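You operate a simulated robot arm through the tools that you are given. There is no shell and no other tool. Be economical: measure what you need, move in short steps, check, and stop when the job is done.

Carry out the task below with a simulated robot arm. There is one attempt and no reset: what you move stays moved.

JOB
Let the basin out, rinse the scrubbing brush under the cold tap and lay it back.
Fine: open the plug first; the cold lever ends off. Set down upright: scrubbing brush.

It is judged by the outcome, as a careful person would: the job done as asked, and still so three seconds after it is handed in. It fails if anything else is knocked over, pushed out of place, dropped, spilled or broken.

ROBOT AND FRAMES
A 7-joint arm with a two-finger parallel gripper, fixed in place. Base frame: the origin is at the foot of the arm, x ahead of it, y to its left, z up. Units: m, rad, N and s.
Its first joint turns from -2.897 to 2.897 rad. Payload 4.4 kg.
The TCP is the grasp point between the finger pads, 0.023 m short of the fingertips. In the tool frame z runs along the fingers and y along their closing line. The gripper opens to 0.094 m. The fingers are 0.038 m wide and 0.01 m thick; the gripper's body (0.054 by 0.096 m) begins 0.039 m behind the TCP.
Orientation is told as [roll, pitch, yaw] about the base's x, y, z axes, in that order, counted from this pose: with the fingers straight down and closing along the base's y, the tool's x points along the base's -x, its y along +y and its z along -z.

CONTROLS
- The arm moves only by the tool apply_moves. Its arguments are lists of equal length, an entry for each row: "jaw": the closure, from 0 (fully open) to 1 (shut); "delta_pos": the shift along the tool's x, y, z in m, a list of three; "dr": the turn, a rotation vector about the tool's x, y, z in rad, a list of three. In form: {"jaw": [jaw, ...], "delta_pos": [[tx, ty, tz], ...], "dr": [[ax, ay, az], ...]}. A call has 1 to 10 rows; each row shifts and turns the commanded pose from where the row before left it, along the tool's axes as they then stand. A row lasts 0.2 s, in which the tool goes at most 0.05 m and 0.15 rad; a call with a longer step from one row to the next is refused whole, and so is a gripper value outside its range. A pose out of reach is approached as far as the arm can. The call stops where the force on the tool passes 70 N (or 10 N more than at its start, if that is more) or the arm is blocked; 0.2 s more then pass. The fingers move at their own pace (about 0.072 m/s each) and stop on an object; they squeeze with about 28 N. The grip force told is the motor's: it shows also when the fingers shut on nothing. Time passes only in rows, and 0.2 s behind the last, so rows that do not move let the fingers close. The reply holds the time, the measured pose of the TCP, the force on the tool along the base axes, the opening and the grip force, in the units named above and with some noise, with the torque about the TCP (base axes, N m) and any sound that the robot's microphone picked up.
- Cameras (640 x 400 px; columns grow to the right, rows downward): "scene" is fixed at [0.4008, -0.6508, 1.6112]; the picture's right is [0.91, -0.42, 0.00], its down [-0.37, -0.80, -0.48] and it looks along [0.20, 0.44, -0.88] (base axes); focal length 313 px, centre (320, 200). "wrist" rides on the gripper at [0.086, 0.016, -0.074] in the tool frame; the picture's right is [-0.18, 0.98, 0.00], its down [-0.58, -0.11, -0.81] and it looks along [-0.79, -0.15, 0.59] (tool axes); focal length 243 px, centre (320, 200). There is no depth. A picture from a camera that has moved, and an enlarged one, comes with that camera's place and axes in the base frame and with its lens.
- camera(camera): a new picture of that camera. No time passes.
- close_up(camera, box): a new picture of the part [left, top, right, bottom] of that camera's present view, enlarged. No time passes.
- sign_off(): hands the job in; it is judged then, once.

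Work in short steps. Places have to be worked out from the pictures, the camera data and where the tool is seen: move nearer, look again, correct. Check each grasp and each placing, and mend what went wrong. You have 120 turns and 64 pictures in all, those below and enlarged ones among them. Open the gripper and draw the arm clear of the work before you hand the job in, unless the task says otherwise; then end with one line.

The tools are called after "Call:" as a command line: name --argument value ..., lists and objects as JSON in quotes. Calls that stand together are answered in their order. apply_moves: Moves the arm, as the interface text tells. Its arguments: {"type":"object","properties":{"jaw":{"type":"array"},"delta_pos":{"type":"array"},"dr":{"type":"array"}},"required":["jaw","delta_pos","dr"]} The other tools are called the same way: camera (camera) takes a picture; close_up (camera, box) takes an enlarged picture of a part of a camera's view; sign_off () hands the job in.

At the start:

```text
time_s: 0.0
position: [0.6689, -0.3252, 1.2183]
tool_rot: [0.001, 0.002, -0.001]
ft_force: [-0.8, 0.1, 0.2]
wrist_torque: [-0.02, 0.02, -0.06]
finger_gap: 0.0939
finger_force: 0.1
```

scene: 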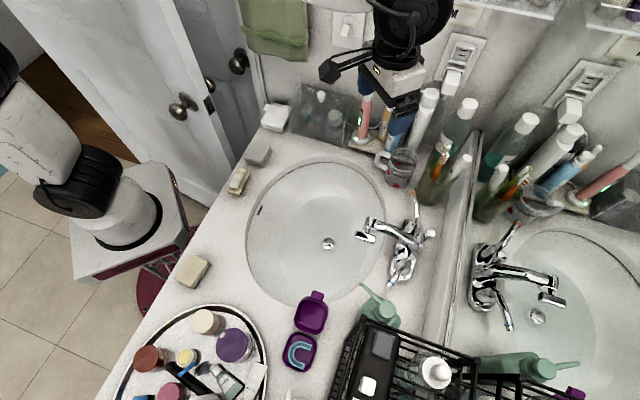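
wrist: 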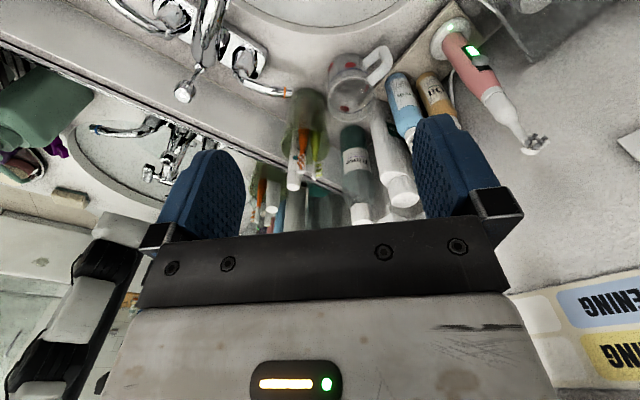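

I start by enlarging the basin and the left side of the counter to identify the plug, taps and brush.

Call:
close_up --camera "scene" --box '[220, 150, 460, 300]'

Call:
close_up --camera "scene" --box '[160, 80, 320, 180]'

Call:
close_up --camera "scene" --box '[100, 240, 420, 400]'

```text
2.67 times, centred on (340, 225) of scene
camera zoom: at [0.4008, -0.6508, 1.6112], right [0.91, -0.42, 0.0], down [-0.37, -0.8, -0.48], along [0.2, 0.44, -0.88], focal length 835 px, centre (267, 133)
```

zoom: 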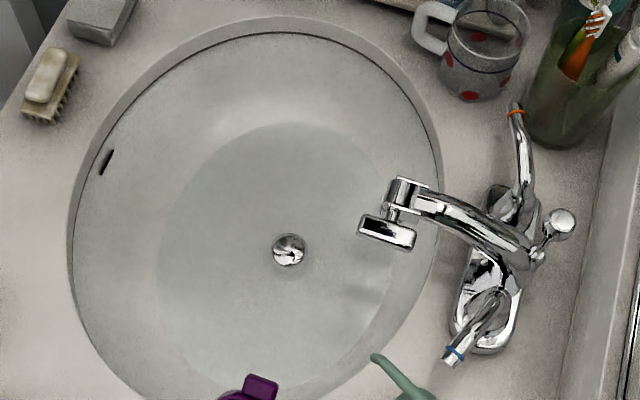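

```text
4.00 times, centred on (240, 130) of scene
camera zoom: at [0.4008, -0.6508, 1.6112], right [0.91, -0.42, 0.0], down [-0.37, -0.8, -0.48], along [0.2, 0.44, -0.88], focal length 1252 px, centre (640, 480)
```

zoom: 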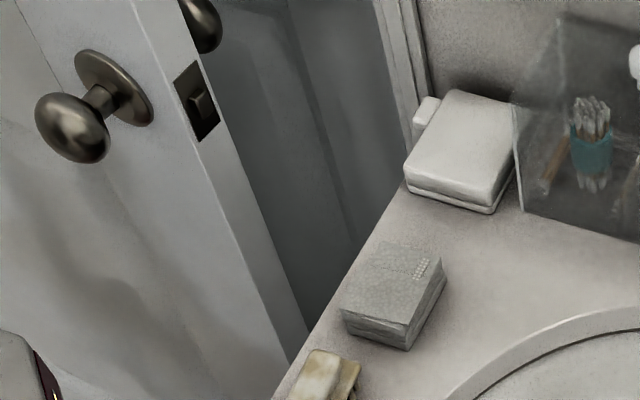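

```text
2.00 times, centred on (260, 320) of scene
camera zoom: at [0.4008, -0.6508, 1.6112], right [0.91, -0.42, 0.0], down [-0.37, -0.8, -0.48], along [0.2, 0.44, -0.88], focal length 626 px, centre (440, -40)
```

zoom: 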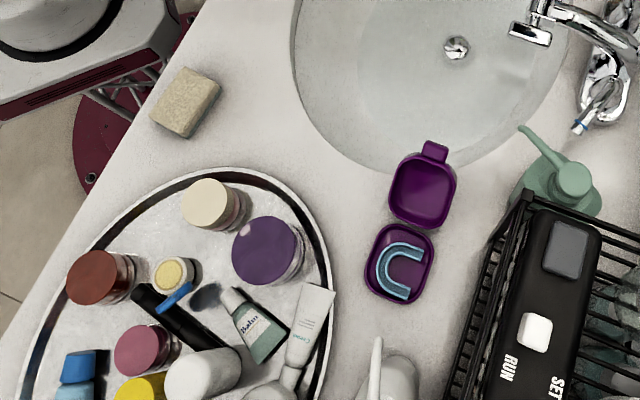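

The lift-rod knob behind the spout triangulates to about (0.716, -0.513, 0.996). The counter sits at 45° to the base, so I'll yaw the tool -45° to face the wall, slide sideways into line with the tap, and look.

Call:
apply_moves --jaw '[0, 0, 0, 0, 0, 0, 0.5, 1, 1]' --delta_pos '[[0, 0, 0], [0, 0, 0], [0, 0, 0], [0, 0, 0], [0, 0, 0], [0, 0, 0], [0, -0.04, 0], [0, -0.04, 0], [0, -0.02, 0]]' --dr '[[0, 0, 0.131], [0, 0, 0.131], [0, 0, 0.131], [0, 0, 0.131], [0, 0, 0.131], [0, 0, 0.131], [0, 0, 0], [0, 0, 0], [0, 0, 0]]'

Call:
camera --camera "wrist"

Call:
camera --camera "scene"

```text
time_s: 2.0
position: [0.5994, -0.3971, 1.2182]
tool_rot: [0.0, 0.001, -0.787]
ft_force: [0.2, 0.2, -0.1]
wrist_torque: [0.02, 0.0, -0.02]
finger_gap: 0.0001
finger_force: 19.5
```

```text
58 pictures are left
camera wrist: at [0.5493, -0.3249, 1.2936], right [0.83, 0.56, 0.0], down [0.33, -0.49, 0.81], along [0.45, -0.67, -0.59], focal length 243 px, centre (320, 200)
```

wrist: 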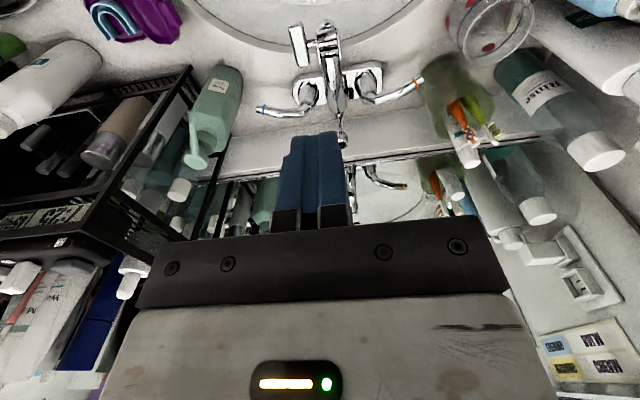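

```text
57 pictures are left
```

scene: 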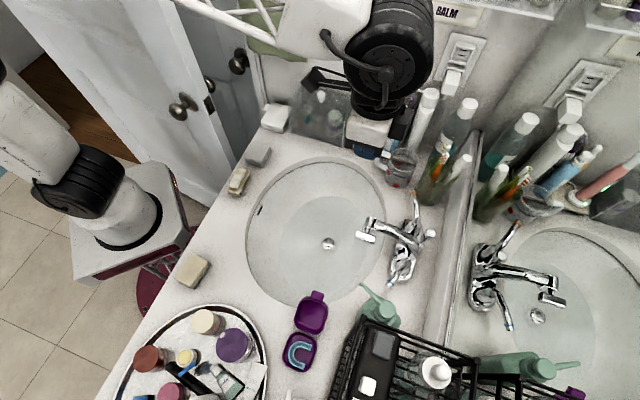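

The knob prediction matches the wrist view. I'll enlarge the tap in this view to understand the levers.

Call:
close_up --camera "wrist" --box '[220, 10, 460, 160]'

```text
2.67 times, centred on (340, 85) of wrist
camera zoom: at [0.5493, -0.3249, 1.2936], right [0.83, 0.56, 0.0], down [0.33, -0.49, 0.81], along [0.45, -0.67, -0.59], focal length 647 px, centre (267, 507)
```

zoom: 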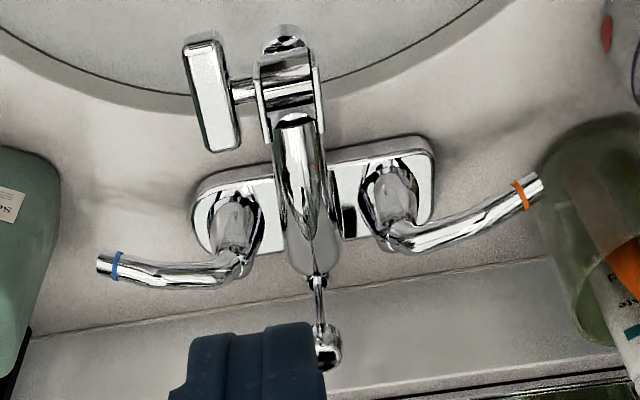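

The drain rod knob is free behind the spout. I'll tilt the tool slightly (body leaning away from the mirror) and bring the closed fingertips to about 3 cm above the knob.

Call:
apply_moves --jaw '[1, 1, 1, 1, 1, 1, 1]' --delta_pos '[[0, 0, 0], [0, 0, 0], [-0.0231, 0, 0.0402], [-0.0231, 0, 0.0402], [-0.0231, 0, 0.0402], [-0.0231, 0, 0.0402], [-0.0231, 0, 0.0402]]' --dr '[[0, -0.125, 0], [0, -0.125, 0], [0, 0, 0], [0, 0, 0], [0, 0, 0], [0, 0, 0], [0, 0, 0]]'

Call:
camera --camera "wrist"

Call:
close_up --camera "scene" --box '[300, 130, 540, 280]'

```text
time_s: 3.6
position: [0.7081, -0.5147, 1.0552]
tool_rot: [-0.001, -0.251, -0.788]
ft_force: [0.1, -0.1, 0.7]
wrist_torque: [-0.01, 0.0, 0.03]
finger_gap: 0.0
finger_force: 27.9
```

```text
55 pictures are left
camera wrist: at [0.6483, -0.4318, 1.106], right [0.82, 0.57, 0.05], down [0.18, -0.33, 0.93], along [0.54, -0.75, -0.38], focal length 243 px, centre (320, 200)
```

wrist: 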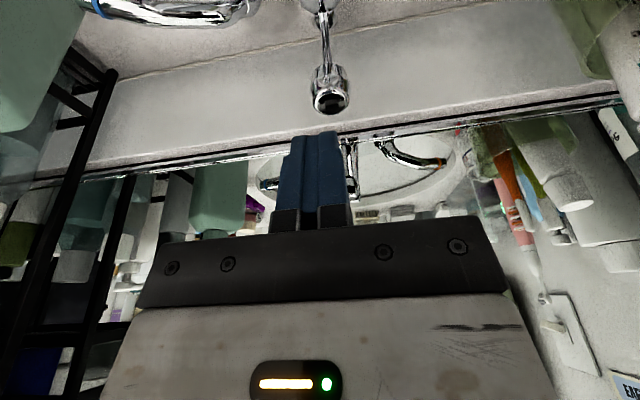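

```text
2.67 times, centred on (420, 205) of scene
camera zoom: at [0.4008, -0.6508, 1.6112], right [0.91, -0.42, 0.0], down [-0.37, -0.8, -0.48], along [0.2, 0.44, -0.88], focal length 835 px, centre (53, 187)
```

zoom: 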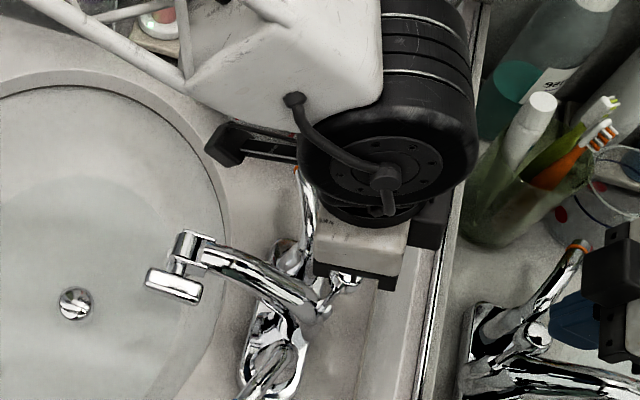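

Fingertips are above the knob but 8 mm toward the cold side; shift over and press vertically in small steps.

Call:
apply_moves --jaw '[1, 1, 1, 1, 1, 1]' --delta_pos '[[0, 0.008, 0], [0.0025, 0, 0.0097], [0.0025, 0, 0.0097], [0.0012, 0, 0.0049], [0.0012, 0, 0.0049], [0.0012, 0, 0.0049]]' --dr '[[0, 0, 0], [0, 0, 0], [0, 0, 0], [0, 0, 0], [0, 0, 0], [0, 0, 0]]'

Call:
camera --camera "wrist"

```text
time_s: 5.0
position: [0.7169, -0.5043, 1.0167]
tool_rot: [-0.001, -0.25, -0.785]
ft_force: [-0.6, 0.1, 0.2]
wrist_torque: [-0.03, 0.03, 0.01]
finger_gap: 0.0
finger_force: 28.3
```

```text
53 pictures are left
camera wrist: at [0.6567, -0.4218, 1.0675], right [0.82, 0.57, 0.05], down [0.18, -0.33, 0.93], along [0.54, -0.75, -0.38], focal length 243 px, centre (320, 200)
```

wrist: 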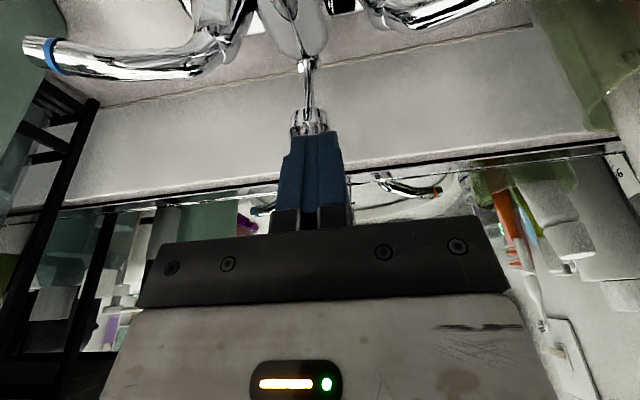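

The knob appears to be moving under the fingers with little resistance; I keep pressing in small steps.

Call:
apply_moves --jaw '[1, 1, 1, 1, 1]' --delta_pos '[[0.0012, 0, 0.0049], [0.0012, 0, 0.0049], [0.0012, 0, 0.0049], [0.0012, 0, 0.0049], [0, 0, 0]]' --dr '[[0, 0, 0], [0, 0, 0], [0, 0, 0], [0, 0, 0], [0, 0, 0]]'

Call:
close_up --camera "wrist" --box '[220, 0, 420, 200]'

Call:
close_up --camera "scene" --box '[300, 160, 460, 300]'

```text
time_s: 6.2
position: [0.7189, -0.5067, 0.9969]
tool_rot: [0.0, -0.25, -0.789]
ft_force: [0.3, -2.2, 8.6]
wrist_torque: [-0.04, 0.04, -0.01]
finger_gap: 0.0
finger_force: 27.7
```

```text
2.00 times, centred on (320, 100) of wrist
camera zoom: at [0.6574, -0.423, 1.048], right [0.82, 0.57, 0.05], down [0.18, -0.33, 0.93], along [0.54, -0.75, -0.38], focal length 485 px, centre (320, 400)
```

zoom: 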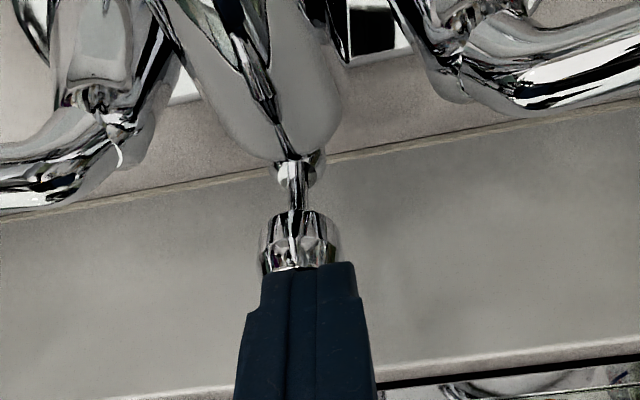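

```text
2.86 times, centred on (380, 230) of scene
camera zoom: at [0.4008, -0.6508, 1.6112], right [0.91, -0.42, 0.0], down [-0.37, -0.8, -0.48], along [0.2, 0.44, -0.88], focal length 894 px, centre (149, 114)
```

zoom: 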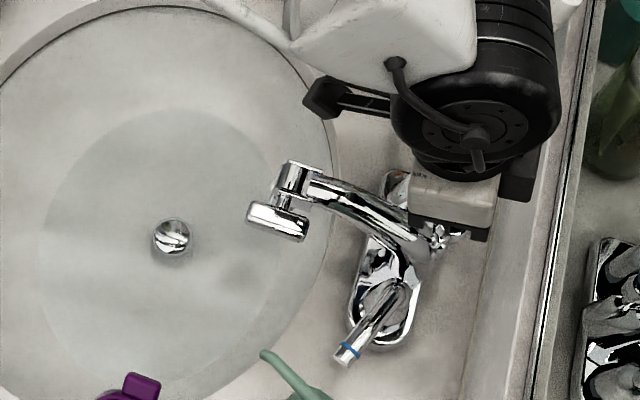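

Contact now at 8.6 N with the knob under the fingertips and rod still showing. I continue pressing.

Call:
apply_moves --jaw '[1, 1, 1, 1, 1]' --delta_pos '[[0.0012, 0, 0.0049], [0.0012, 0, 0.0049], [0.0012, 0, 0.0049], [0.0012, 0, 0.0049], [0, 0, 0]]' --dr '[[0, 0, 0], [0, 0, 0], [0, 0, 0], [0, 0, 0], [0, 0, 0]]'

Call:
close_up --camera "wrist" --box '[220, 0, 420, 200]'

Call:
close_up --camera "scene" --box '[240, 160, 400, 300]'

```text
time_s: 6.8
position: [0.7189, -0.5072, 0.9962]
tool_rot: [0.003, -0.259, -0.785]
ft_force: [-12.9, 10.2, 27.4]
wrist_torque: [0.34, 0.54, 0.0]
finger_gap: 0.0002
finger_force: 28.2
stopped in row 3: the force on the tool passed its limit at 76 N (the readings are from after the stop); the commanded pose is now the measured one
```

```text
2.00 times, centred on (320, 100) of wrist
camera zoom: at [0.6577, -0.4232, 1.0463], right [0.82, 0.57, 0.05], down [0.17, -0.33, 0.93], along [0.54, -0.75, -0.37], focal length 485 px, centre (320, 400)
```

zoom: 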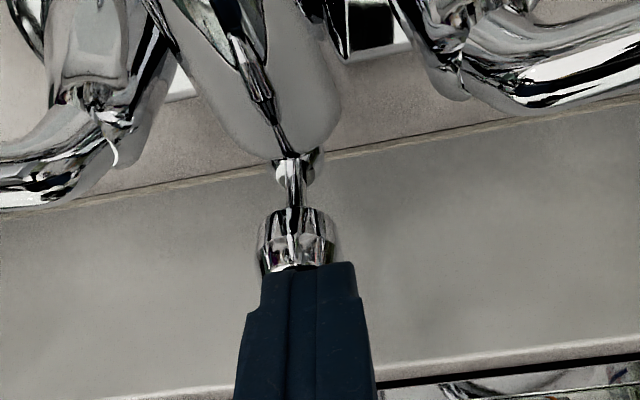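

```text
2.86 times, centred on (320, 230) of scene
camera zoom: at [0.4008, -0.6508, 1.6112], right [0.91, -0.42, 0.0], down [-0.37, -0.8, -0.48], along [0.2, 0.44, -0.88], focal length 894 px, centre (320, 114)
```

zoom: 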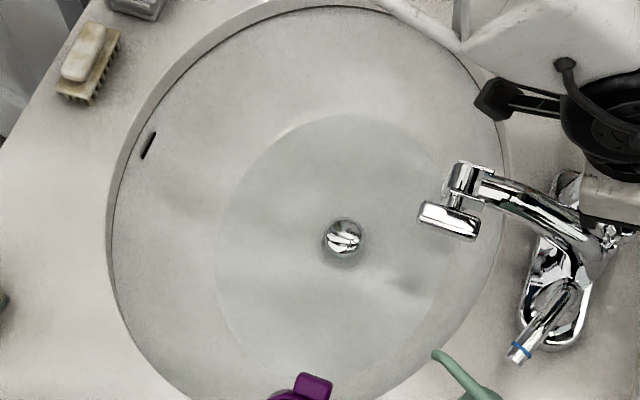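

The knob bottomed out (76 N stop), roughly 2 cm lower. I'll lift off and check the knob, plug and water level.

Call:
apply_moves --jaw '[1, 1, 1, 1, 1, 1]' --delta_pos '[[-0.0025, 0, -0.0097], [-0.0075, 0, -0.029], [-0.0075, 0, -0.029], [0.03, 0, -0.025], [0.03, 0, -0.025], [0.03, 0, -0.025]]' --dr '[[0, 0, 0], [0, 0, 0], [0, 0, 0], [0, 0, 0], [0, 0, 0], [0, 0, 0]]'

Call:
close_up --camera "scene" --box '[220, 150, 460, 300]'

Call:
camera --camera "wrist"

```text
time_s: 8.2
position: [0.6408, -0.4341, 1.1132]
tool_rot: [0.003, -0.256, -0.788]
ft_force: [-0.1, 0.7, 0.1]
wrist_torque: [0.0, -0.01, 0.02]
finger_gap: 0.0
finger_force: 28.2
```

```text
2.67 times, centred on (340, 225) of scene
camera zoom: at [0.4008, -0.6508, 1.6112], right [0.91, -0.42, 0.0], down [-0.37, -0.8, -0.48], along [0.2, 0.44, -0.88], focal length 835 px, centre (267, 133)
```

zoom: 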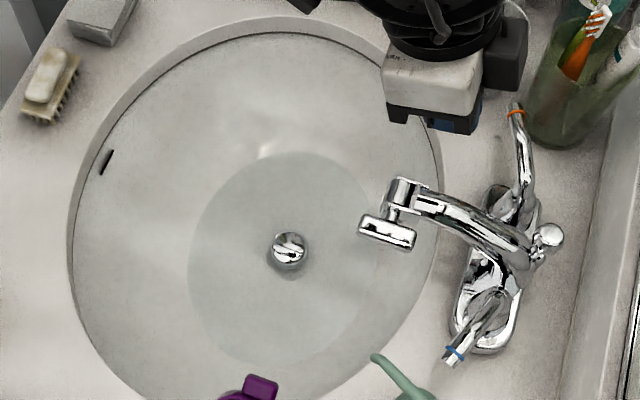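

```text
47 pictures are left
camera wrist: at [0.5794, -0.3508, 1.1636], right [0.82, 0.57, 0.05], down [0.18, -0.33, 0.93], along [0.54, -0.75, -0.37], focal length 243 px, centre (320, 200)
```

wrist: 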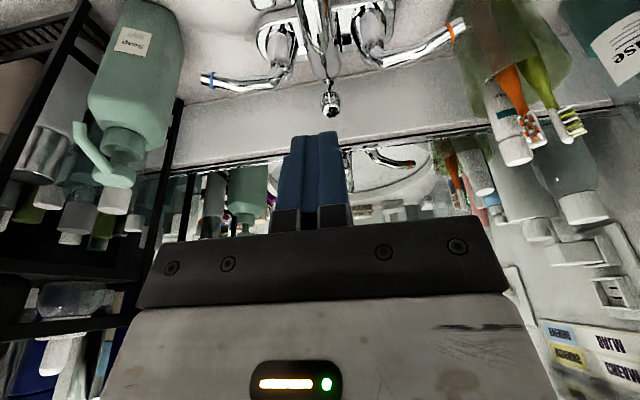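

Water is draining. Now I head for the brush (estimated near (0.39, -0.15), top ≈0.90), straightening the tool, and look at it with the wrist camera.

Call:
apply_moves --jaw '[1, 1, 0.5, 0, 0, 0, 0, 0, 0, 0]' --delta_pos '[[0, 0, 0], [0, 0, 0], [0.048, 0.0025, 0], [0.048, 0.0025, 0], [0.048, 0.0025, 0], [0.048, 0.0025, 0], [0.048, 0.0025, 0], [0.048, 0.0025, 0], [0.048, 0.0025, 0], [0.048, 0.0025, 0]]' --dr '[[0, 0.125, 0], [0, 0.131, 0], [0, 0, 0], [0, 0, 0], [0, 0, 0], [0, 0, 0], [0, 0, 0], [0, 0, 0], [0, 0, 0], [0, 0, 0]]'

Call:
camera --camera "wrist"

Call:
close_up --camera "scene" --box '[200, 150, 280, 210]'

```text
time_s: 10.4
position: [0.4228, -0.1619, 1.0222]
tool_rot: [-0.08, 0.19, -0.787]
ft_force: [0.4, -0.6, 0.1]
wrist_torque: [0.03, 0.05, -0.01]
finger_gap: 0.0936
finger_force: 0.1
stopped in row 10: the arm was blocked; the commanded pose is now the measured one
```

```text
46 pictures are left
camera wrist: at [0.3887, -0.0971, 1.1108], right [0.81, 0.57, -0.11], down [0.48, -0.54, 0.69], along [0.33, -0.61, -0.72], focal length 243 px, centre (320, 200)
```

wrist: 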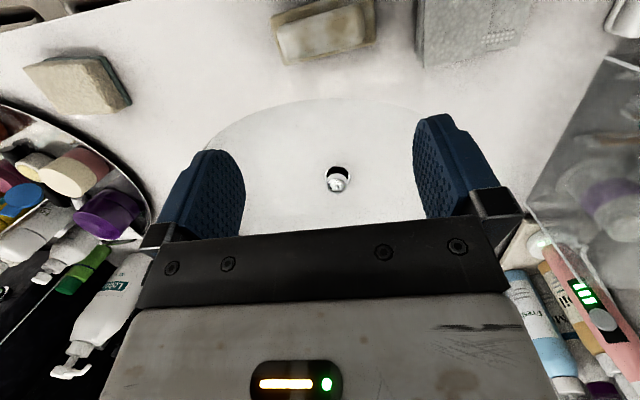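

```text
6.67 times, centred on (240, 180) of scene
camera zoom: at [0.4008, -0.6508, 1.6112], right [0.91, -0.42, 0.0], down [-0.37, -0.8, -0.48], along [0.2, 0.44, -0.88], focal length 2087 px, centre (853, 333)
```

zoom: 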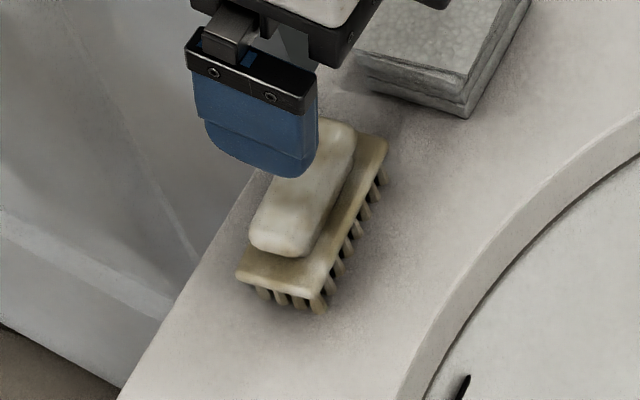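

The basin already looks empty with the plug up. The arm reported itself blocked; I check the whole scene for why.

Call:
camera --camera "scene"

```text
44 pictures are left
```

scene: 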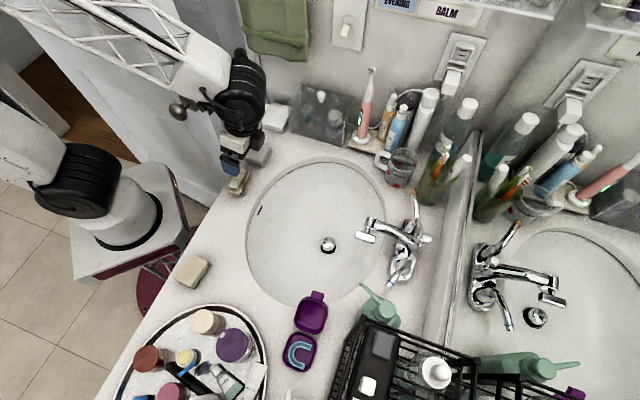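

No contact is visible, so it is likely a joint limit with that yaw. The brush lies with its long axis along the counter edge (top ≈(0.389,-0.138,0.888)), so I need the fingers closing across it: back off, straighten, and yaw to +0.785.

Call:
apply_moves --jaw '[0, 0, 0, 0]' --delta_pos '[[-0.02, 0, -0.035], [-0.02, 0, -0.035], [-0.03, 0, 0], [0, 0, 0]]' --dr '[[-0.04, -0.095, 0], [-0.04, -0.095, 0], [0, 0, 0], [0, 0, -0.14]]'

Call:
apply_moves --jaw '[0, 0, 0, 0, 0, 0, 0, 0, 0, 0]' --delta_pos '[[0, 0, 0], [0, 0, 0], [0, 0, 0], [0, 0, 0], [0, 0, 0], [0, 0, 0], [0, 0, 0], [0, 0, 0], [0, 0, 0], [0, 0, 0]]' --dr '[[0, 0, -0.143], [0, 0, -0.143], [0, 0, -0.143], [0, 0, -0.143], [0, 0, -0.143], [0, 0, -0.143], [0, 0, -0.143], [0, 0, -0.143], [0, 0, -0.143], [0, 0, -0.143]]'

Call:
camera --camera "wrist"

```text
time_s: 11.4
position: [0.4837, -0.2174, 1.0807]
tool_rot: [0.0, 0.012, -0.642]
ft_force: [-0.7, 0.4, 0.3]
wrist_torque: [-0.01, 0.02, 0.0]
finger_gap: 0.0942
finger_force: 0.1
```

```text
time_s: 13.6
position: [0.4831, -0.2157, 1.0815]
tool_rot: [0.011, 0.0, 0.79]
ft_force: [-0.1, 0.6, 1.3]
wrist_torque: [-0.02, -0.04, 0.01]
finger_gap: 0.0942
finger_force: 0.0
```

```text
43 pictures are left
camera wrist: at [0.4114, -0.2667, 1.1557], right [-0.57, 0.82, 0.01], down [0.49, 0.33, 0.8], along [0.66, 0.46, -0.59], focal length 243 px, centre (320, 200)
```

wrist: 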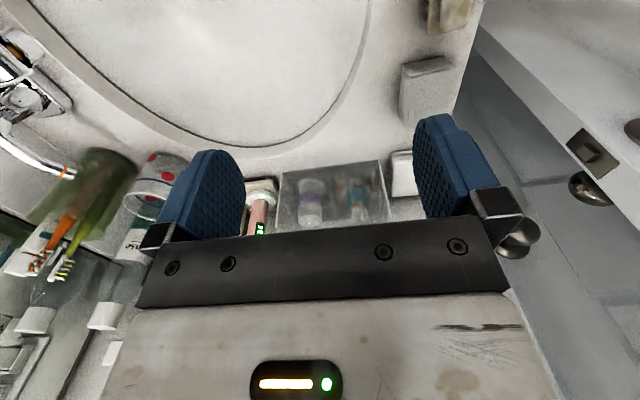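

Orientation is good. I move over the brush at z≈1.0 and look again.

Call:
apply_moves --jaw '[0, 0, 0, 0, 0]' --delta_pos '[[0.004, 0.041, 0], [0.004, 0.041, 0], [0.004, 0.04, 0], [0, 0, 0.04], [0, 0, 0.04]]' --dr '[[0, 0, 0], [0, 0, 0], [0, 0, 0], [0, 0, 0], [0, 0, 0]]'

Call:
camera --camera "wrist"

Call:
close_up --camera "scene" --box '[190, 130, 290, 210]'

```text
time_s: 14.8
position: [0.393, -0.1316, 1.0057]
tool_rot: [-0.001, -0.001, 0.807]
ft_force: [-0.5, 1.1, -0.7]
wrist_torque: [-0.08, -0.04, -0.01]
finger_gap: 0.0941
finger_force: 0.0
```

```text
42 pictures are left
camera wrist: at [0.3205, -0.1836, 1.08], right [-0.58, 0.81, 0.0], down [0.48, 0.34, 0.81], along [0.66, 0.47, -0.59], focal length 243 px, centre (320, 200)
```

wrist: 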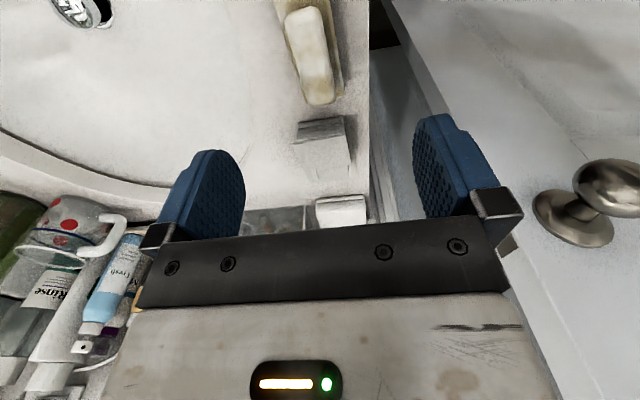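

```text
5.00 times, centred on (240, 170) of scene
camera zoom: at [0.4008, -0.6508, 1.6112], right [0.91, -0.42, 0.0], down [-0.37, -0.8, -0.48], along [0.2, 0.44, -0.88], focal length 1565 px, centre (720, 350)
```

zoom: 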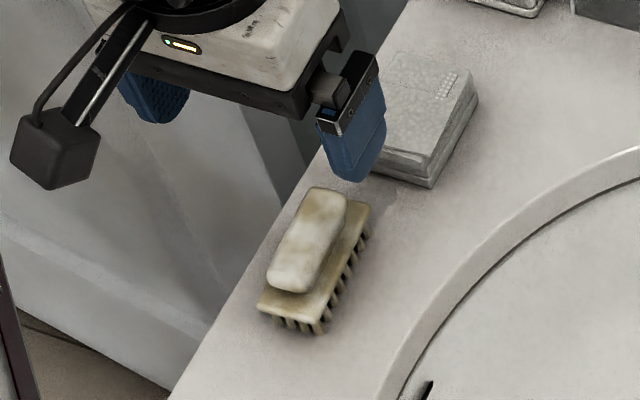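

Brush centre refined to about (0.392,-0.138), handle top ≈0.89, axis along the counter edge. I centre and descend to z≈0.915.

Call:
apply_moves --jaw '[0, 0, 0, 0]' --delta_pos '[[0.004, -0.004, 0], [0, 0, 0.03], [0, 0, 0.03], [0, 0, 0.03]]' --dr '[[0, 0, 0.02], [0, 0, 0], [0, 0, 0], [0, 0, 0]]'

Call:
camera --camera "wrist"

Call:
close_up --camera "scene" --box '[200, 150, 280, 210]'

```text
time_s: 15.8
position: [0.3908, -0.1466, 0.9222]
tool_rot: [-0.015, -0.007, 0.766]
ft_force: [-0.2, -0.6, -2.5]
wrist_torque: [0.06, 0.01, -0.04]
finger_gap: 0.0939
finger_force: 0.2
```

```text
40 pictures are left
camera wrist: at [0.3164, -0.1953, 0.9962], right [-0.55, 0.84, -0.01], down [0.48, 0.33, 0.81], along [0.68, 0.44, -0.58], focal length 243 px, centre (320, 200)
```

wrist: 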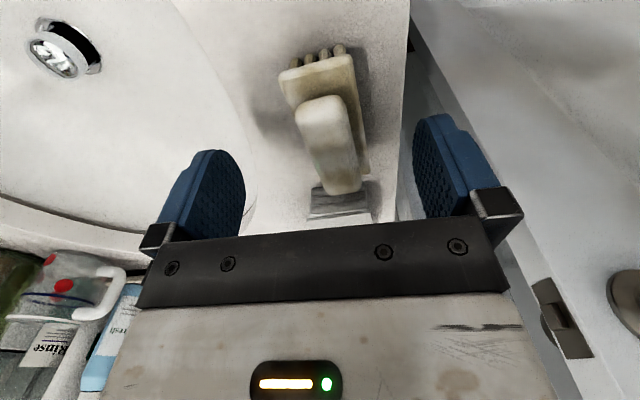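

```text
6.67 times, centred on (240, 180) of scene
camera zoom: at [0.4008, -0.6508, 1.6112], right [0.91, -0.42, 0.0], down [-0.37, -0.8, -0.48], along [0.2, 0.44, -0.88], focal length 2087 px, centre (853, 333)
```

zoom: 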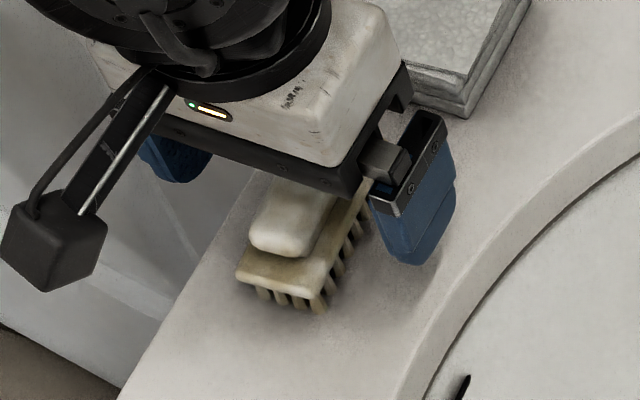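

The fingers straddle the brush; small correction (about 9 mm along, 5 mm across, slight yaw), then descend to z≈0.895.

Call:
apply_moves --jaw '[0, 0, 0, 0, 0]' --delta_pos '[[-0.008, 0.004, 0], [0, 0, 0], [0, 0, 0.014], [0, 0, 0.013], [0, 0, 0]]' --dr '[[0, 0, -0.03], [0, 0, 0], [0, 0, 0], [0, 0, 0], [0, 0, 0]]'

Call:
camera --camera "wrist"

Call:
close_up --camera "scene" --box '[200, 150, 280, 210]'

```text
time_s: 17.0
position: [0.3914, -0.1352, 0.8943]
tool_rot: [-0.011, -0.005, 0.797]
ft_force: [-0.1, 0.5, 0.0]
wrist_torque: [-0.02, 0.01, -0.03]
finger_gap: 0.0941
finger_force: 0.1
```

```text
38 pictures are left
camera wrist: at [0.3196, -0.1875, 0.9682], right [-0.58, 0.82, -0.01], down [0.47, 0.34, 0.81], along [0.67, 0.46, -0.58], focal length 243 px, centre (320, 200)
```

wrist: 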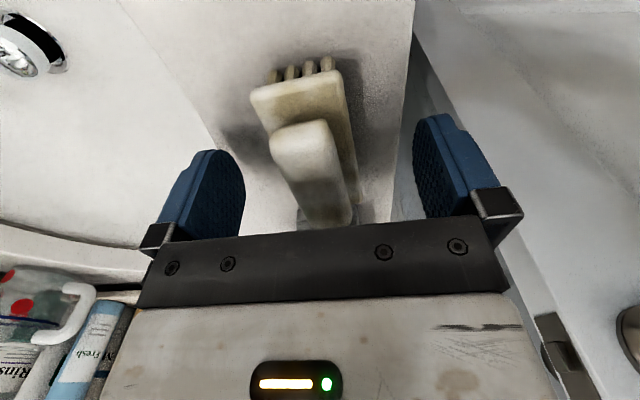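

```text
6.67 times, centred on (240, 180) of scene
camera zoom: at [0.4008, -0.6508, 1.6112], right [0.91, -0.42, 0.0], down [-0.37, -0.8, -0.48], along [0.2, 0.44, -0.88], focal length 2087 px, centre (853, 333)
```

zoom: 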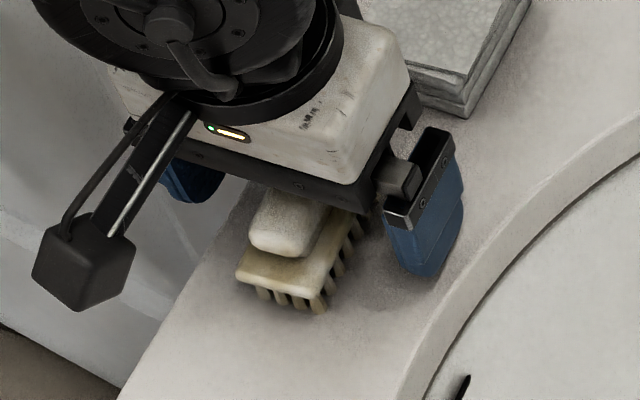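

No contact yet; I descend a few millimetres more, watching the force for the counter.

Call:
apply_moves --jaw '[0, 0, 0, 0]' --delta_pos '[[0, 0, 0.003], [0, 0, 0.003], [0, 0, 0.002], [0, 0, 0]]' --dr '[[0, 0, 0], [0, 0, 0], [0, 0, 0], [0, 0, 0]]'

Call:
close_up --camera "scene" --box '[216, 160, 280, 200]'

```text
time_s: 18.0
position: [0.3931, -0.1363, 0.8852]
tool_rot: [-0.012, -0.005, 0.795]
ft_force: [0.4, -0.1, 0.4]
wrist_torque: [0.0, 0.03, -0.01]
finger_gap: 0.0941
finger_force: 0.0
```

```text
10.00 times, centred on (248, 180) of scene
camera zoom: at [0.4008, -0.6508, 1.6112], right [0.91, -0.42, 0.0], down [-0.37, -0.8, -0.48], along [0.2, 0.44, -0.88], focal length 3130 px, centre (1040, 400)
```

zoom: 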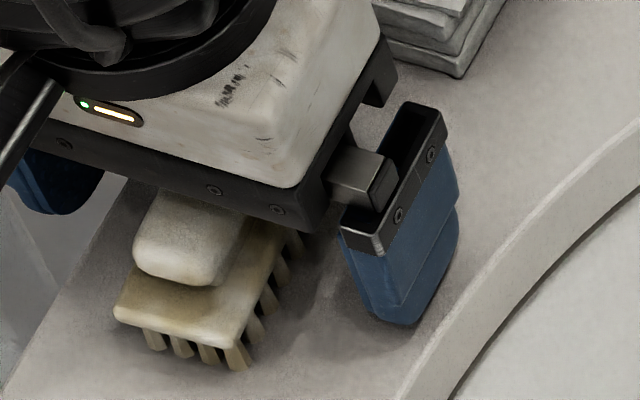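

Fingertips are at about 0.862, beside the brush's back. I close the fingers here.

Call:
apply_moves --jaw '[1, 1, 1, 1, 1]' --delta_pos '[[0, 0, 0], [0, 0, 0], [0, 0, 0], [0, 0, 0], [0, 0, 0]]' --dr '[[0, 0, 0], [0, 0, 0], [0, 0, 0], [0, 0, 0], [0, 0, 0]]'

Call:
camera --camera "wrist"

Call:
close_up --camera "scene" --box '[216, 160, 280, 200]'

```text
time_s: 19.2
position: [0.3923, -0.1353, 0.8886]
tool_rot: [-0.011, -0.006, 0.797]
ft_force: [0.0, -0.5, 2.8]
wrist_torque: [0.06, -0.01, -0.02]
finger_gap: 0.0354
finger_force: 28.1
```

```text
35 pictures are left
camera wrist: at [0.3199, -0.1862, 0.9609], right [-0.58, 0.82, -0.01], down [0.47, 0.34, 0.81], along [0.67, 0.46, -0.59], focal length 243 px, centre (320, 200)
```

wrist: 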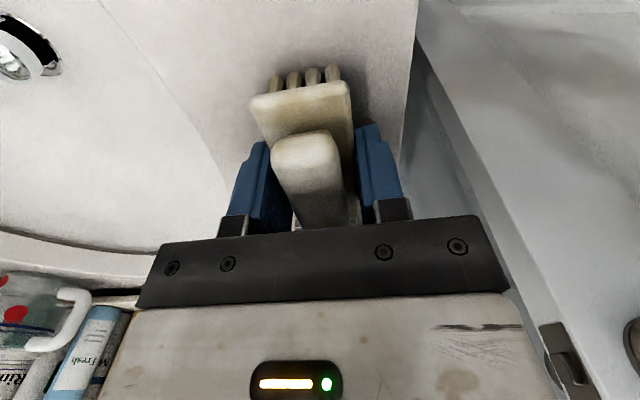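

```text
10.00 times, centred on (248, 180) of scene
camera zoom: at [0.4008, -0.6508, 1.6112], right [0.91, -0.42, 0.0], down [-0.37, -0.8, -0.48], along [0.2, 0.44, -0.88], focal length 3130 px, centre (1040, 400)
```

zoom: 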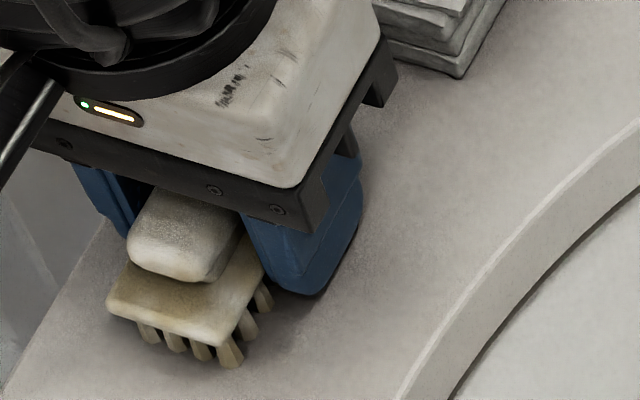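

Grip on the brush is proven (0.035 m, pose (0.392,-0.135,0.887), yaw 0.797), but the tap must be on first and this hand has to turn it. I release the brush where it stands and rise.

Call:
apply_moves --jaw '[0.6, 0.3, 0, 0, 0, 0, 0, 0, 0, 0]' --delta_pos '[[0, 0, 0], [0, 0, 0], [0, 0, 0], [0, 0, -0.02], [0, 0, -0.04], [0, 0, -0.04], [0, 0, -0.04], [0, 0, -0.04], [0, -0.04, 0], [0, -0.04, 0]]' --dr '[[0, 0, 0], [0, 0, 0], [0, 0, 0], [0, 0, 0], [0, 0, 0], [0, 0, 0], [0, 0, 0], [0, 0, 0], [0, 0, 0], [0, 0, 0]]'

Call:
apply_moves --jaw '[0, 0, 0, 0, 0, 0, 1, 1, 1, 1]' --delta_pos '[[0, -0.02, 0], [0, -0.02, 0], [0, 0, 0], [0, 0, 0], [0, 0, 0], [0, 0, 0], [0, 0, 0], [0, 0, 0], [0, 0, 0], [0, 0, 0]]' --dr '[[0, 0, 0.143], [0, 0, 0.143], [0, 0, 0.143], [0, 0, 0.143], [0, 0, 0.143], [0, 0, 0.143], [0, 0, 0.143], [0, 0, 0.143], [0, 0, 0.143], [0, 0, 0.143]]'

Call:
camera --camera "scene"

```text
time_s: 21.4
position: [0.4497, -0.1897, 1.0668]
tool_rot: [-0.013, -0.004, 0.797]
ft_force: [-0.3, -0.3, -0.4]
wrist_torque: [0.01, 0.0, 0.03]
finger_gap: 0.094
finger_force: 0.1
```

```text
time_s: 23.6
position: [0.4741, -0.2199, 1.068]
tool_rot: [0.003, -0.013, -0.634]
ft_force: [0.7, 0.2, -0.2]
wrist_torque: [0.02, -0.02, 0.04]
finger_gap: 0.0
finger_force: 27.5
```

```text
33 pictures are left
```

scene: 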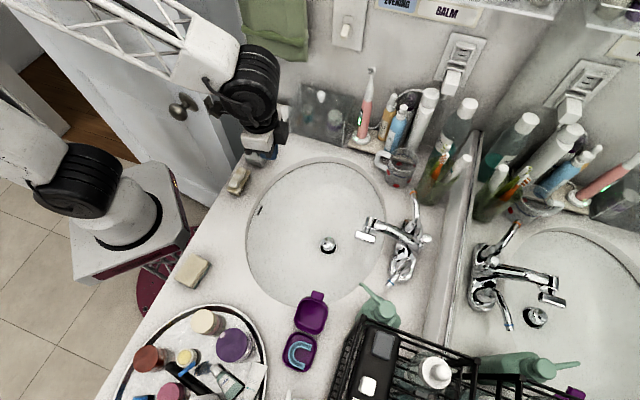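

Brush still stands upright in place. Now finish the yaw to -0.785 and approach the cold lever area from the room side at z≈1.15.

Call:
apply_moves --jaw '[1, 1, 1, 1, 1, 1, 1]' --delta_pos '[[0, 0, 0], [-0.038, -0.02, -0.015], [-0.038, -0.02, -0.015], [-0.038, -0.02, -0.015], [-0.038, -0.02, -0.015], [-0.038, -0.02, -0.01], [-0.03, -0.02, -0.01]]' --dr '[[0, 0, 0.149], [0, 0, 0], [0, 0, 0], [0, 0, 0], [0, 0, 0], [0, 0, 0], [0, 0, 0]]'

Call:
camera --camera "wrist"

```text
time_s: 25.2
position: [0.5459, -0.4624, 1.1516]
tool_rot: [0.005, -0.012, -0.781]
ft_force: [-0.4, 0.3, 0.1]
wrist_torque: [0.03, 0.02, 0.01]
finger_gap: 0.0002
finger_force: 27.5
```

```text
32 pictures are left
camera wrist: at [0.4942, -0.39, 1.2252], right [0.82, 0.57, 0.01], down [0.33, -0.48, 0.81], along [0.47, -0.67, -0.58], focal length 243 px, centre (320, 200)
```

wrist: 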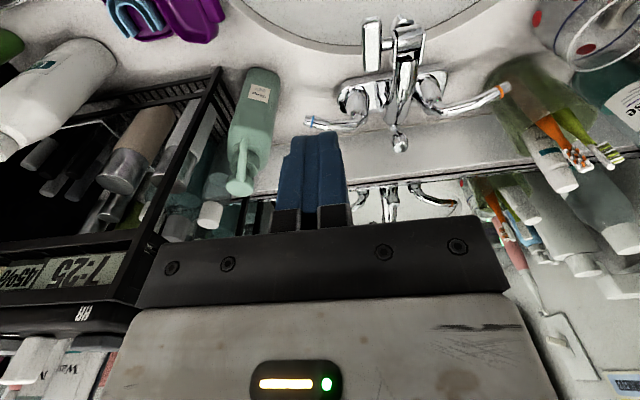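

Cold lever tip is at (0.599,-0.566,0.957), the soap pump head about 7 cm to its side. I tilt and bring the closed fingers above the gap between lever and backsplash.

Call:
apply_moves --jaw '[1, 1, 1, 1, 1, 1, 1]' --delta_pos '[[0, 0, 0], [0, 0, 0], [-0.03, -0.001, 0.0334], [-0.03, -0.001, 0.0334], [-0.03, -0.001, 0.0334], [-0.03, 0, 0.0334], [0, 0, 0]]' --dr '[[0, -0.12, 0], [0, -0.12, 0], [0, 0, 0], [0, 0, 0], [0, 0, 0], [0, 0, 0], [0, 0, 0]]'

Call:
camera --camera "wrist"

Call:
close_up --camera "scene" --box '[340, 200, 500, 300]'

```text
time_s: 26.8
position: [0.6473, -0.5672, 1.0484]
tool_rot: [0.005, -0.252, -0.781]
ft_force: [0.2, 0.1, -0.7]
wrist_torque: [0.05, 0.05, 0.03]
finger_gap: 0.0
finger_force: 27.9
```

```text
31 pictures are left
camera wrist: at [0.5869, -0.485, 1.0996], right [0.82, 0.57, 0.05], down [0.18, -0.34, 0.93], along [0.55, -0.75, -0.38], focal length 243 px, centre (320, 200)
```

wrist: 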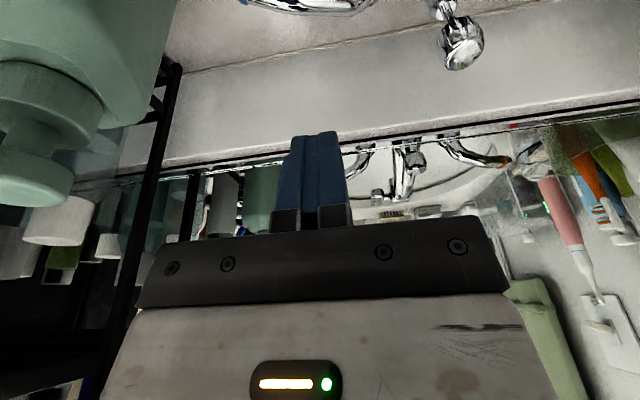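

```text
4.00 times, centred on (420, 250) of scene
camera zoom: at [0.4008, -0.6508, 1.6112], right [0.91, -0.42, 0.0], down [-0.37, -0.8, -0.48], along [0.2, 0.44, -0.88], focal length 1252 px, centre (-80, 0)
```

zoom: 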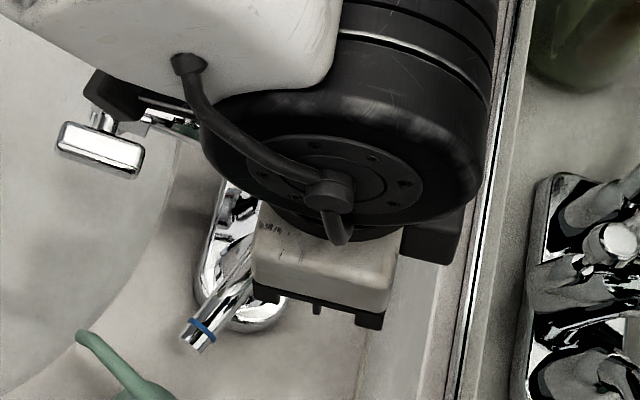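

Clear gap behind the lever is beneath the fingers. Descend vertically to put the fingertips at z≈0.94 behind the lever.

Call:
apply_moves --jaw '[1, 1, 1, 1, 1, 1]' --delta_pos '[[0.002, 0, 0.0215], [0.0053, 0, 0.0208], [0.0053, 0, 0.0208], [0.003, 0, 0.0116], [0.002, 0, 0.008], [0, 0, 0]]' --dr '[[0, 0, 0], [0, 0, 0], [0, 0, 0], [0, 0, 0], [0, 0, 0], [0, 0, 0]]'

Call:
camera --camera "wrist"

Call:
close_up --camera "scene" --box '[340, 200, 500, 300]'

```text
time_s: 28.2
position: [0.6532, -0.5704, 0.9659]
tool_rot: [0.005, -0.251, -0.782]
ft_force: [0.3, -0.3, -0.2]
wrist_torque: [0.0, -0.02, 0.01]
finger_gap: 0.0001
finger_force: 28.1
```

```text
29 pictures are left
camera wrist: at [0.5907, -0.4874, 1.0157], right [0.82, 0.57, 0.05], down [0.18, -0.34, 0.93], along [0.55, -0.75, -0.38], focal length 243 px, centre (320, 200)
```

wrist: 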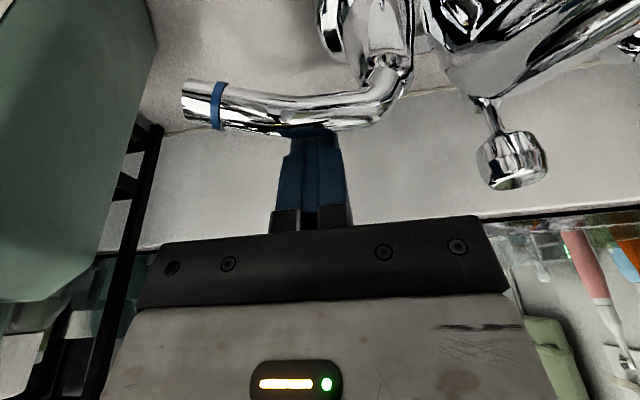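

```text
4.00 times, centred on (420, 250) of scene
camera zoom: at [0.4008, -0.6508, 1.6112], right [0.91, -0.42, 0.0], down [-0.37, -0.8, -0.48], along [0.2, 0.44, -0.88], focal length 1252 px, centre (-80, 0)
```

zoom: 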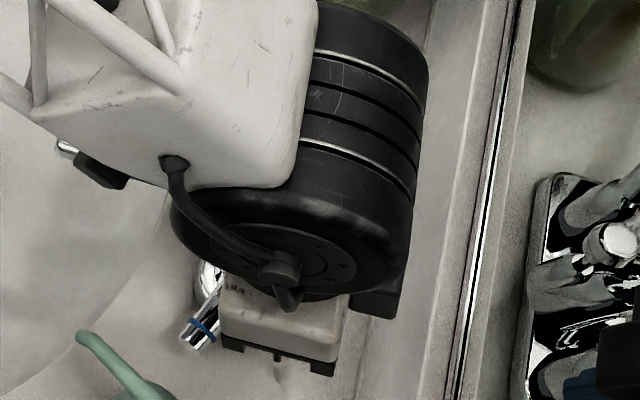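

The lever is now in front of the fingers. I pull horizontally toward the basin in small steps.

Call:
apply_moves --jaw '[1, 1, 1, 1, 1]' --delta_pos '[[0.0078, 0, -0.002], [0.0078, 0, -0.002], [0.0078, 0, -0.002], [0.0078, 0, -0.002], [0, 0, 0]]' --dr '[[0, 0, 0], [0, 0, 0], [0, 0, 0], [0, 0, 0], [0, 0, 0]]'

Call:
camera --camera "wrist"

```text
time_s: 29.4
position: [0.6288, -0.5463, 0.9658]
tool_rot: [0.006, -0.251, -0.781]
ft_force: [-0.1, -0.3, 0.5]
wrist_torque: [-0.04, 0.04, -0.01]
finger_gap: 0.0004
finger_force: 28.3
```

```text
27 pictures are left
camera wrist: at [0.5666, -0.464, 1.016], right [0.82, 0.57, 0.05], down [0.18, -0.34, 0.93], along [0.55, -0.75, -0.38], focal length 243 px, centre (320, 200)
```

wrist: 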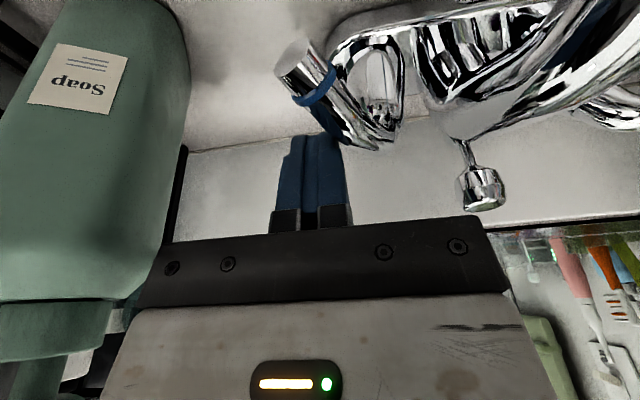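

The lever has swung about 50°. Check for water at the spout.

Call:
close_up --camera "scene" --box '[240, 160, 448, 300]'

```text
2.86 times, centred on (344, 230) of scene
camera zoom: at [0.4008, -0.6508, 1.6112], right [0.91, -0.42, 0.0], down [-0.37, -0.8, -0.48], along [0.2, 0.44, -0.88], focal length 894 px, centre (251, 114)
```

zoom: 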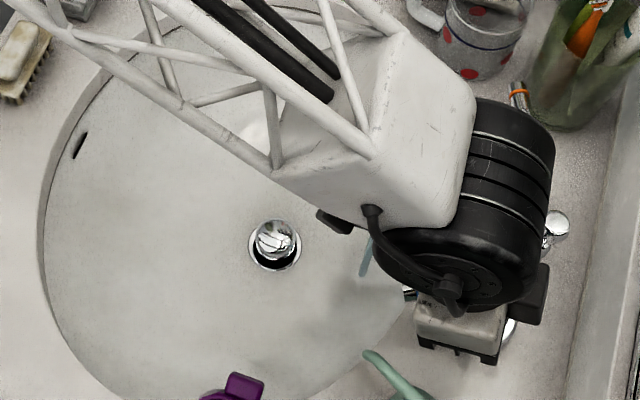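

A water stream appears at the spout. I raise the tool straight up, back away and look at the stream.

Call:
apply_moves --jaw '[1, 1, 1, 1, 1, 1, 1, 1, 1]' --delta_pos '[[-0.003, 0, 0], [-0.0075, 0, -0.029], [-0.01, 0, -0.038], [-0.01, 0, -0.038], [-0.01, 0, -0.038], [0.047, 0, 0], [0.047, 0, 0], [0.047, 0, 0], [0.047, 0, 0]]' --dr '[[0, 0, 0], [0, 0, 0], [0, 0, 0], [0, 0, 0], [0, 0, 0], [0, 0.125, 0], [0, 0.125, 0], [0, 0, 0], [0, 0, 0]]'

Call:
camera --camera "wrist"

Call:
close_up --camera "scene" --box '[240, 160, 448, 300]'

```text
time_s: 31.4
position: [0.4977, -0.4161, 1.0943]
tool_rot: [0.005, -0.001, -0.781]
ft_force: [0.5, -0.6, -0.6]
wrist_torque: [-0.03, -0.03, 0.04]
finger_gap: 0.0
finger_force: 27.8
```

```text
25 pictures are left
camera wrist: at [0.4467, -0.3454, 1.1688], right [0.82, 0.57, 0.01], down [0.33, -0.49, 0.81], along [0.46, -0.66, -0.59], focal length 243 px, centre (320, 200)
```

wrist: 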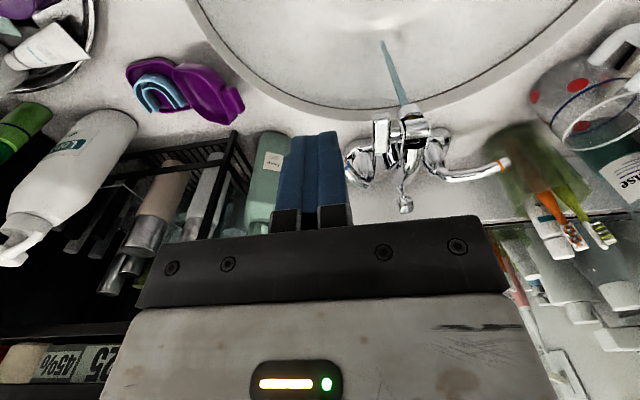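

```text
2.86 times, centred on (344, 230) of scene
camera zoom: at [0.4008, -0.6508, 1.6112], right [0.91, -0.42, 0.0], down [-0.37, -0.8, -0.48], along [0.2, 0.44, -0.88], focal length 894 px, centre (251, 114)
```

zoom: 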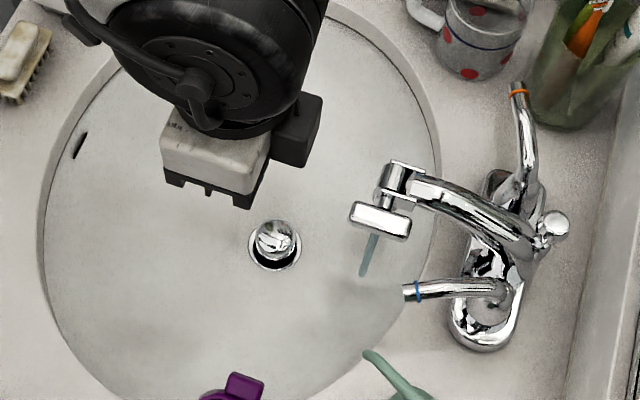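

Cold water runs: the stream falls at about (0.631,-0.423), from the spout down to the bowl at z≈0.72. Now back to the brush: return, open, and yaw to +0.797.

Call:
apply_moves --jaw '[1, 1, 1, 1, 0, 0, 0, 0, 0, 0]' --delta_pos '[[0.031, 0.0245, 0], [0.031, 0.0245, 0], [0.031, 0.0245, 0], [0.031, 0.0245, 0], [0.031, 0.0245, 0], [0, 0, 0], [0, 0, 0], [0, 0, 0], [0, 0, 0], [0, 0, 0]]' --dr '[[0, 0, 0], [0, 0, 0], [0, 0, 0], [0, 0, 0], [0, 0, 0], [0, 0, -0.1435], [0, 0, -0.1435], [0, 0, -0.1435], [0, 0, -0.1435], [0, 0, -0.1435]]'

Call:
apply_moves --jaw '[0, 0, 0, 0, 0, 0, 0]' --delta_pos '[[0, 0, 0], [0, 0, 0], [0, 0, 0], [0, 0, 0], [0, 0, 0], [0, 0, 0], [0, 0, 0]]' --dr '[[0, 0, -0.1435], [0, 0, -0.1435], [0, 0, -0.1435], [0, 0, -0.1435], [0, 0, -0.1435], [0, 0, -0.1435], [0, 0, 0]]'

```text
time_s: 33.6
position: [0.478, -0.2218, 1.0756]
tool_rot: [0.02, 0.03, -0.061]
ft_force: [-0.7, -0.2, 0.0]
wrist_torque: [0.03, 0.0, 0.01]
finger_gap: 0.0939
finger_force: 0.1
```

```text
time_s: 35.2
position: [0.4769, -0.2254, 1.0792]
tool_rot: [0.029, 0.005, 0.8]
ft_force: [-0.4, -0.3, 0.6]
wrist_torque: [-0.02, 0.01, 0.01]
finger_gap: 0.094
finger_force: 0.0
```

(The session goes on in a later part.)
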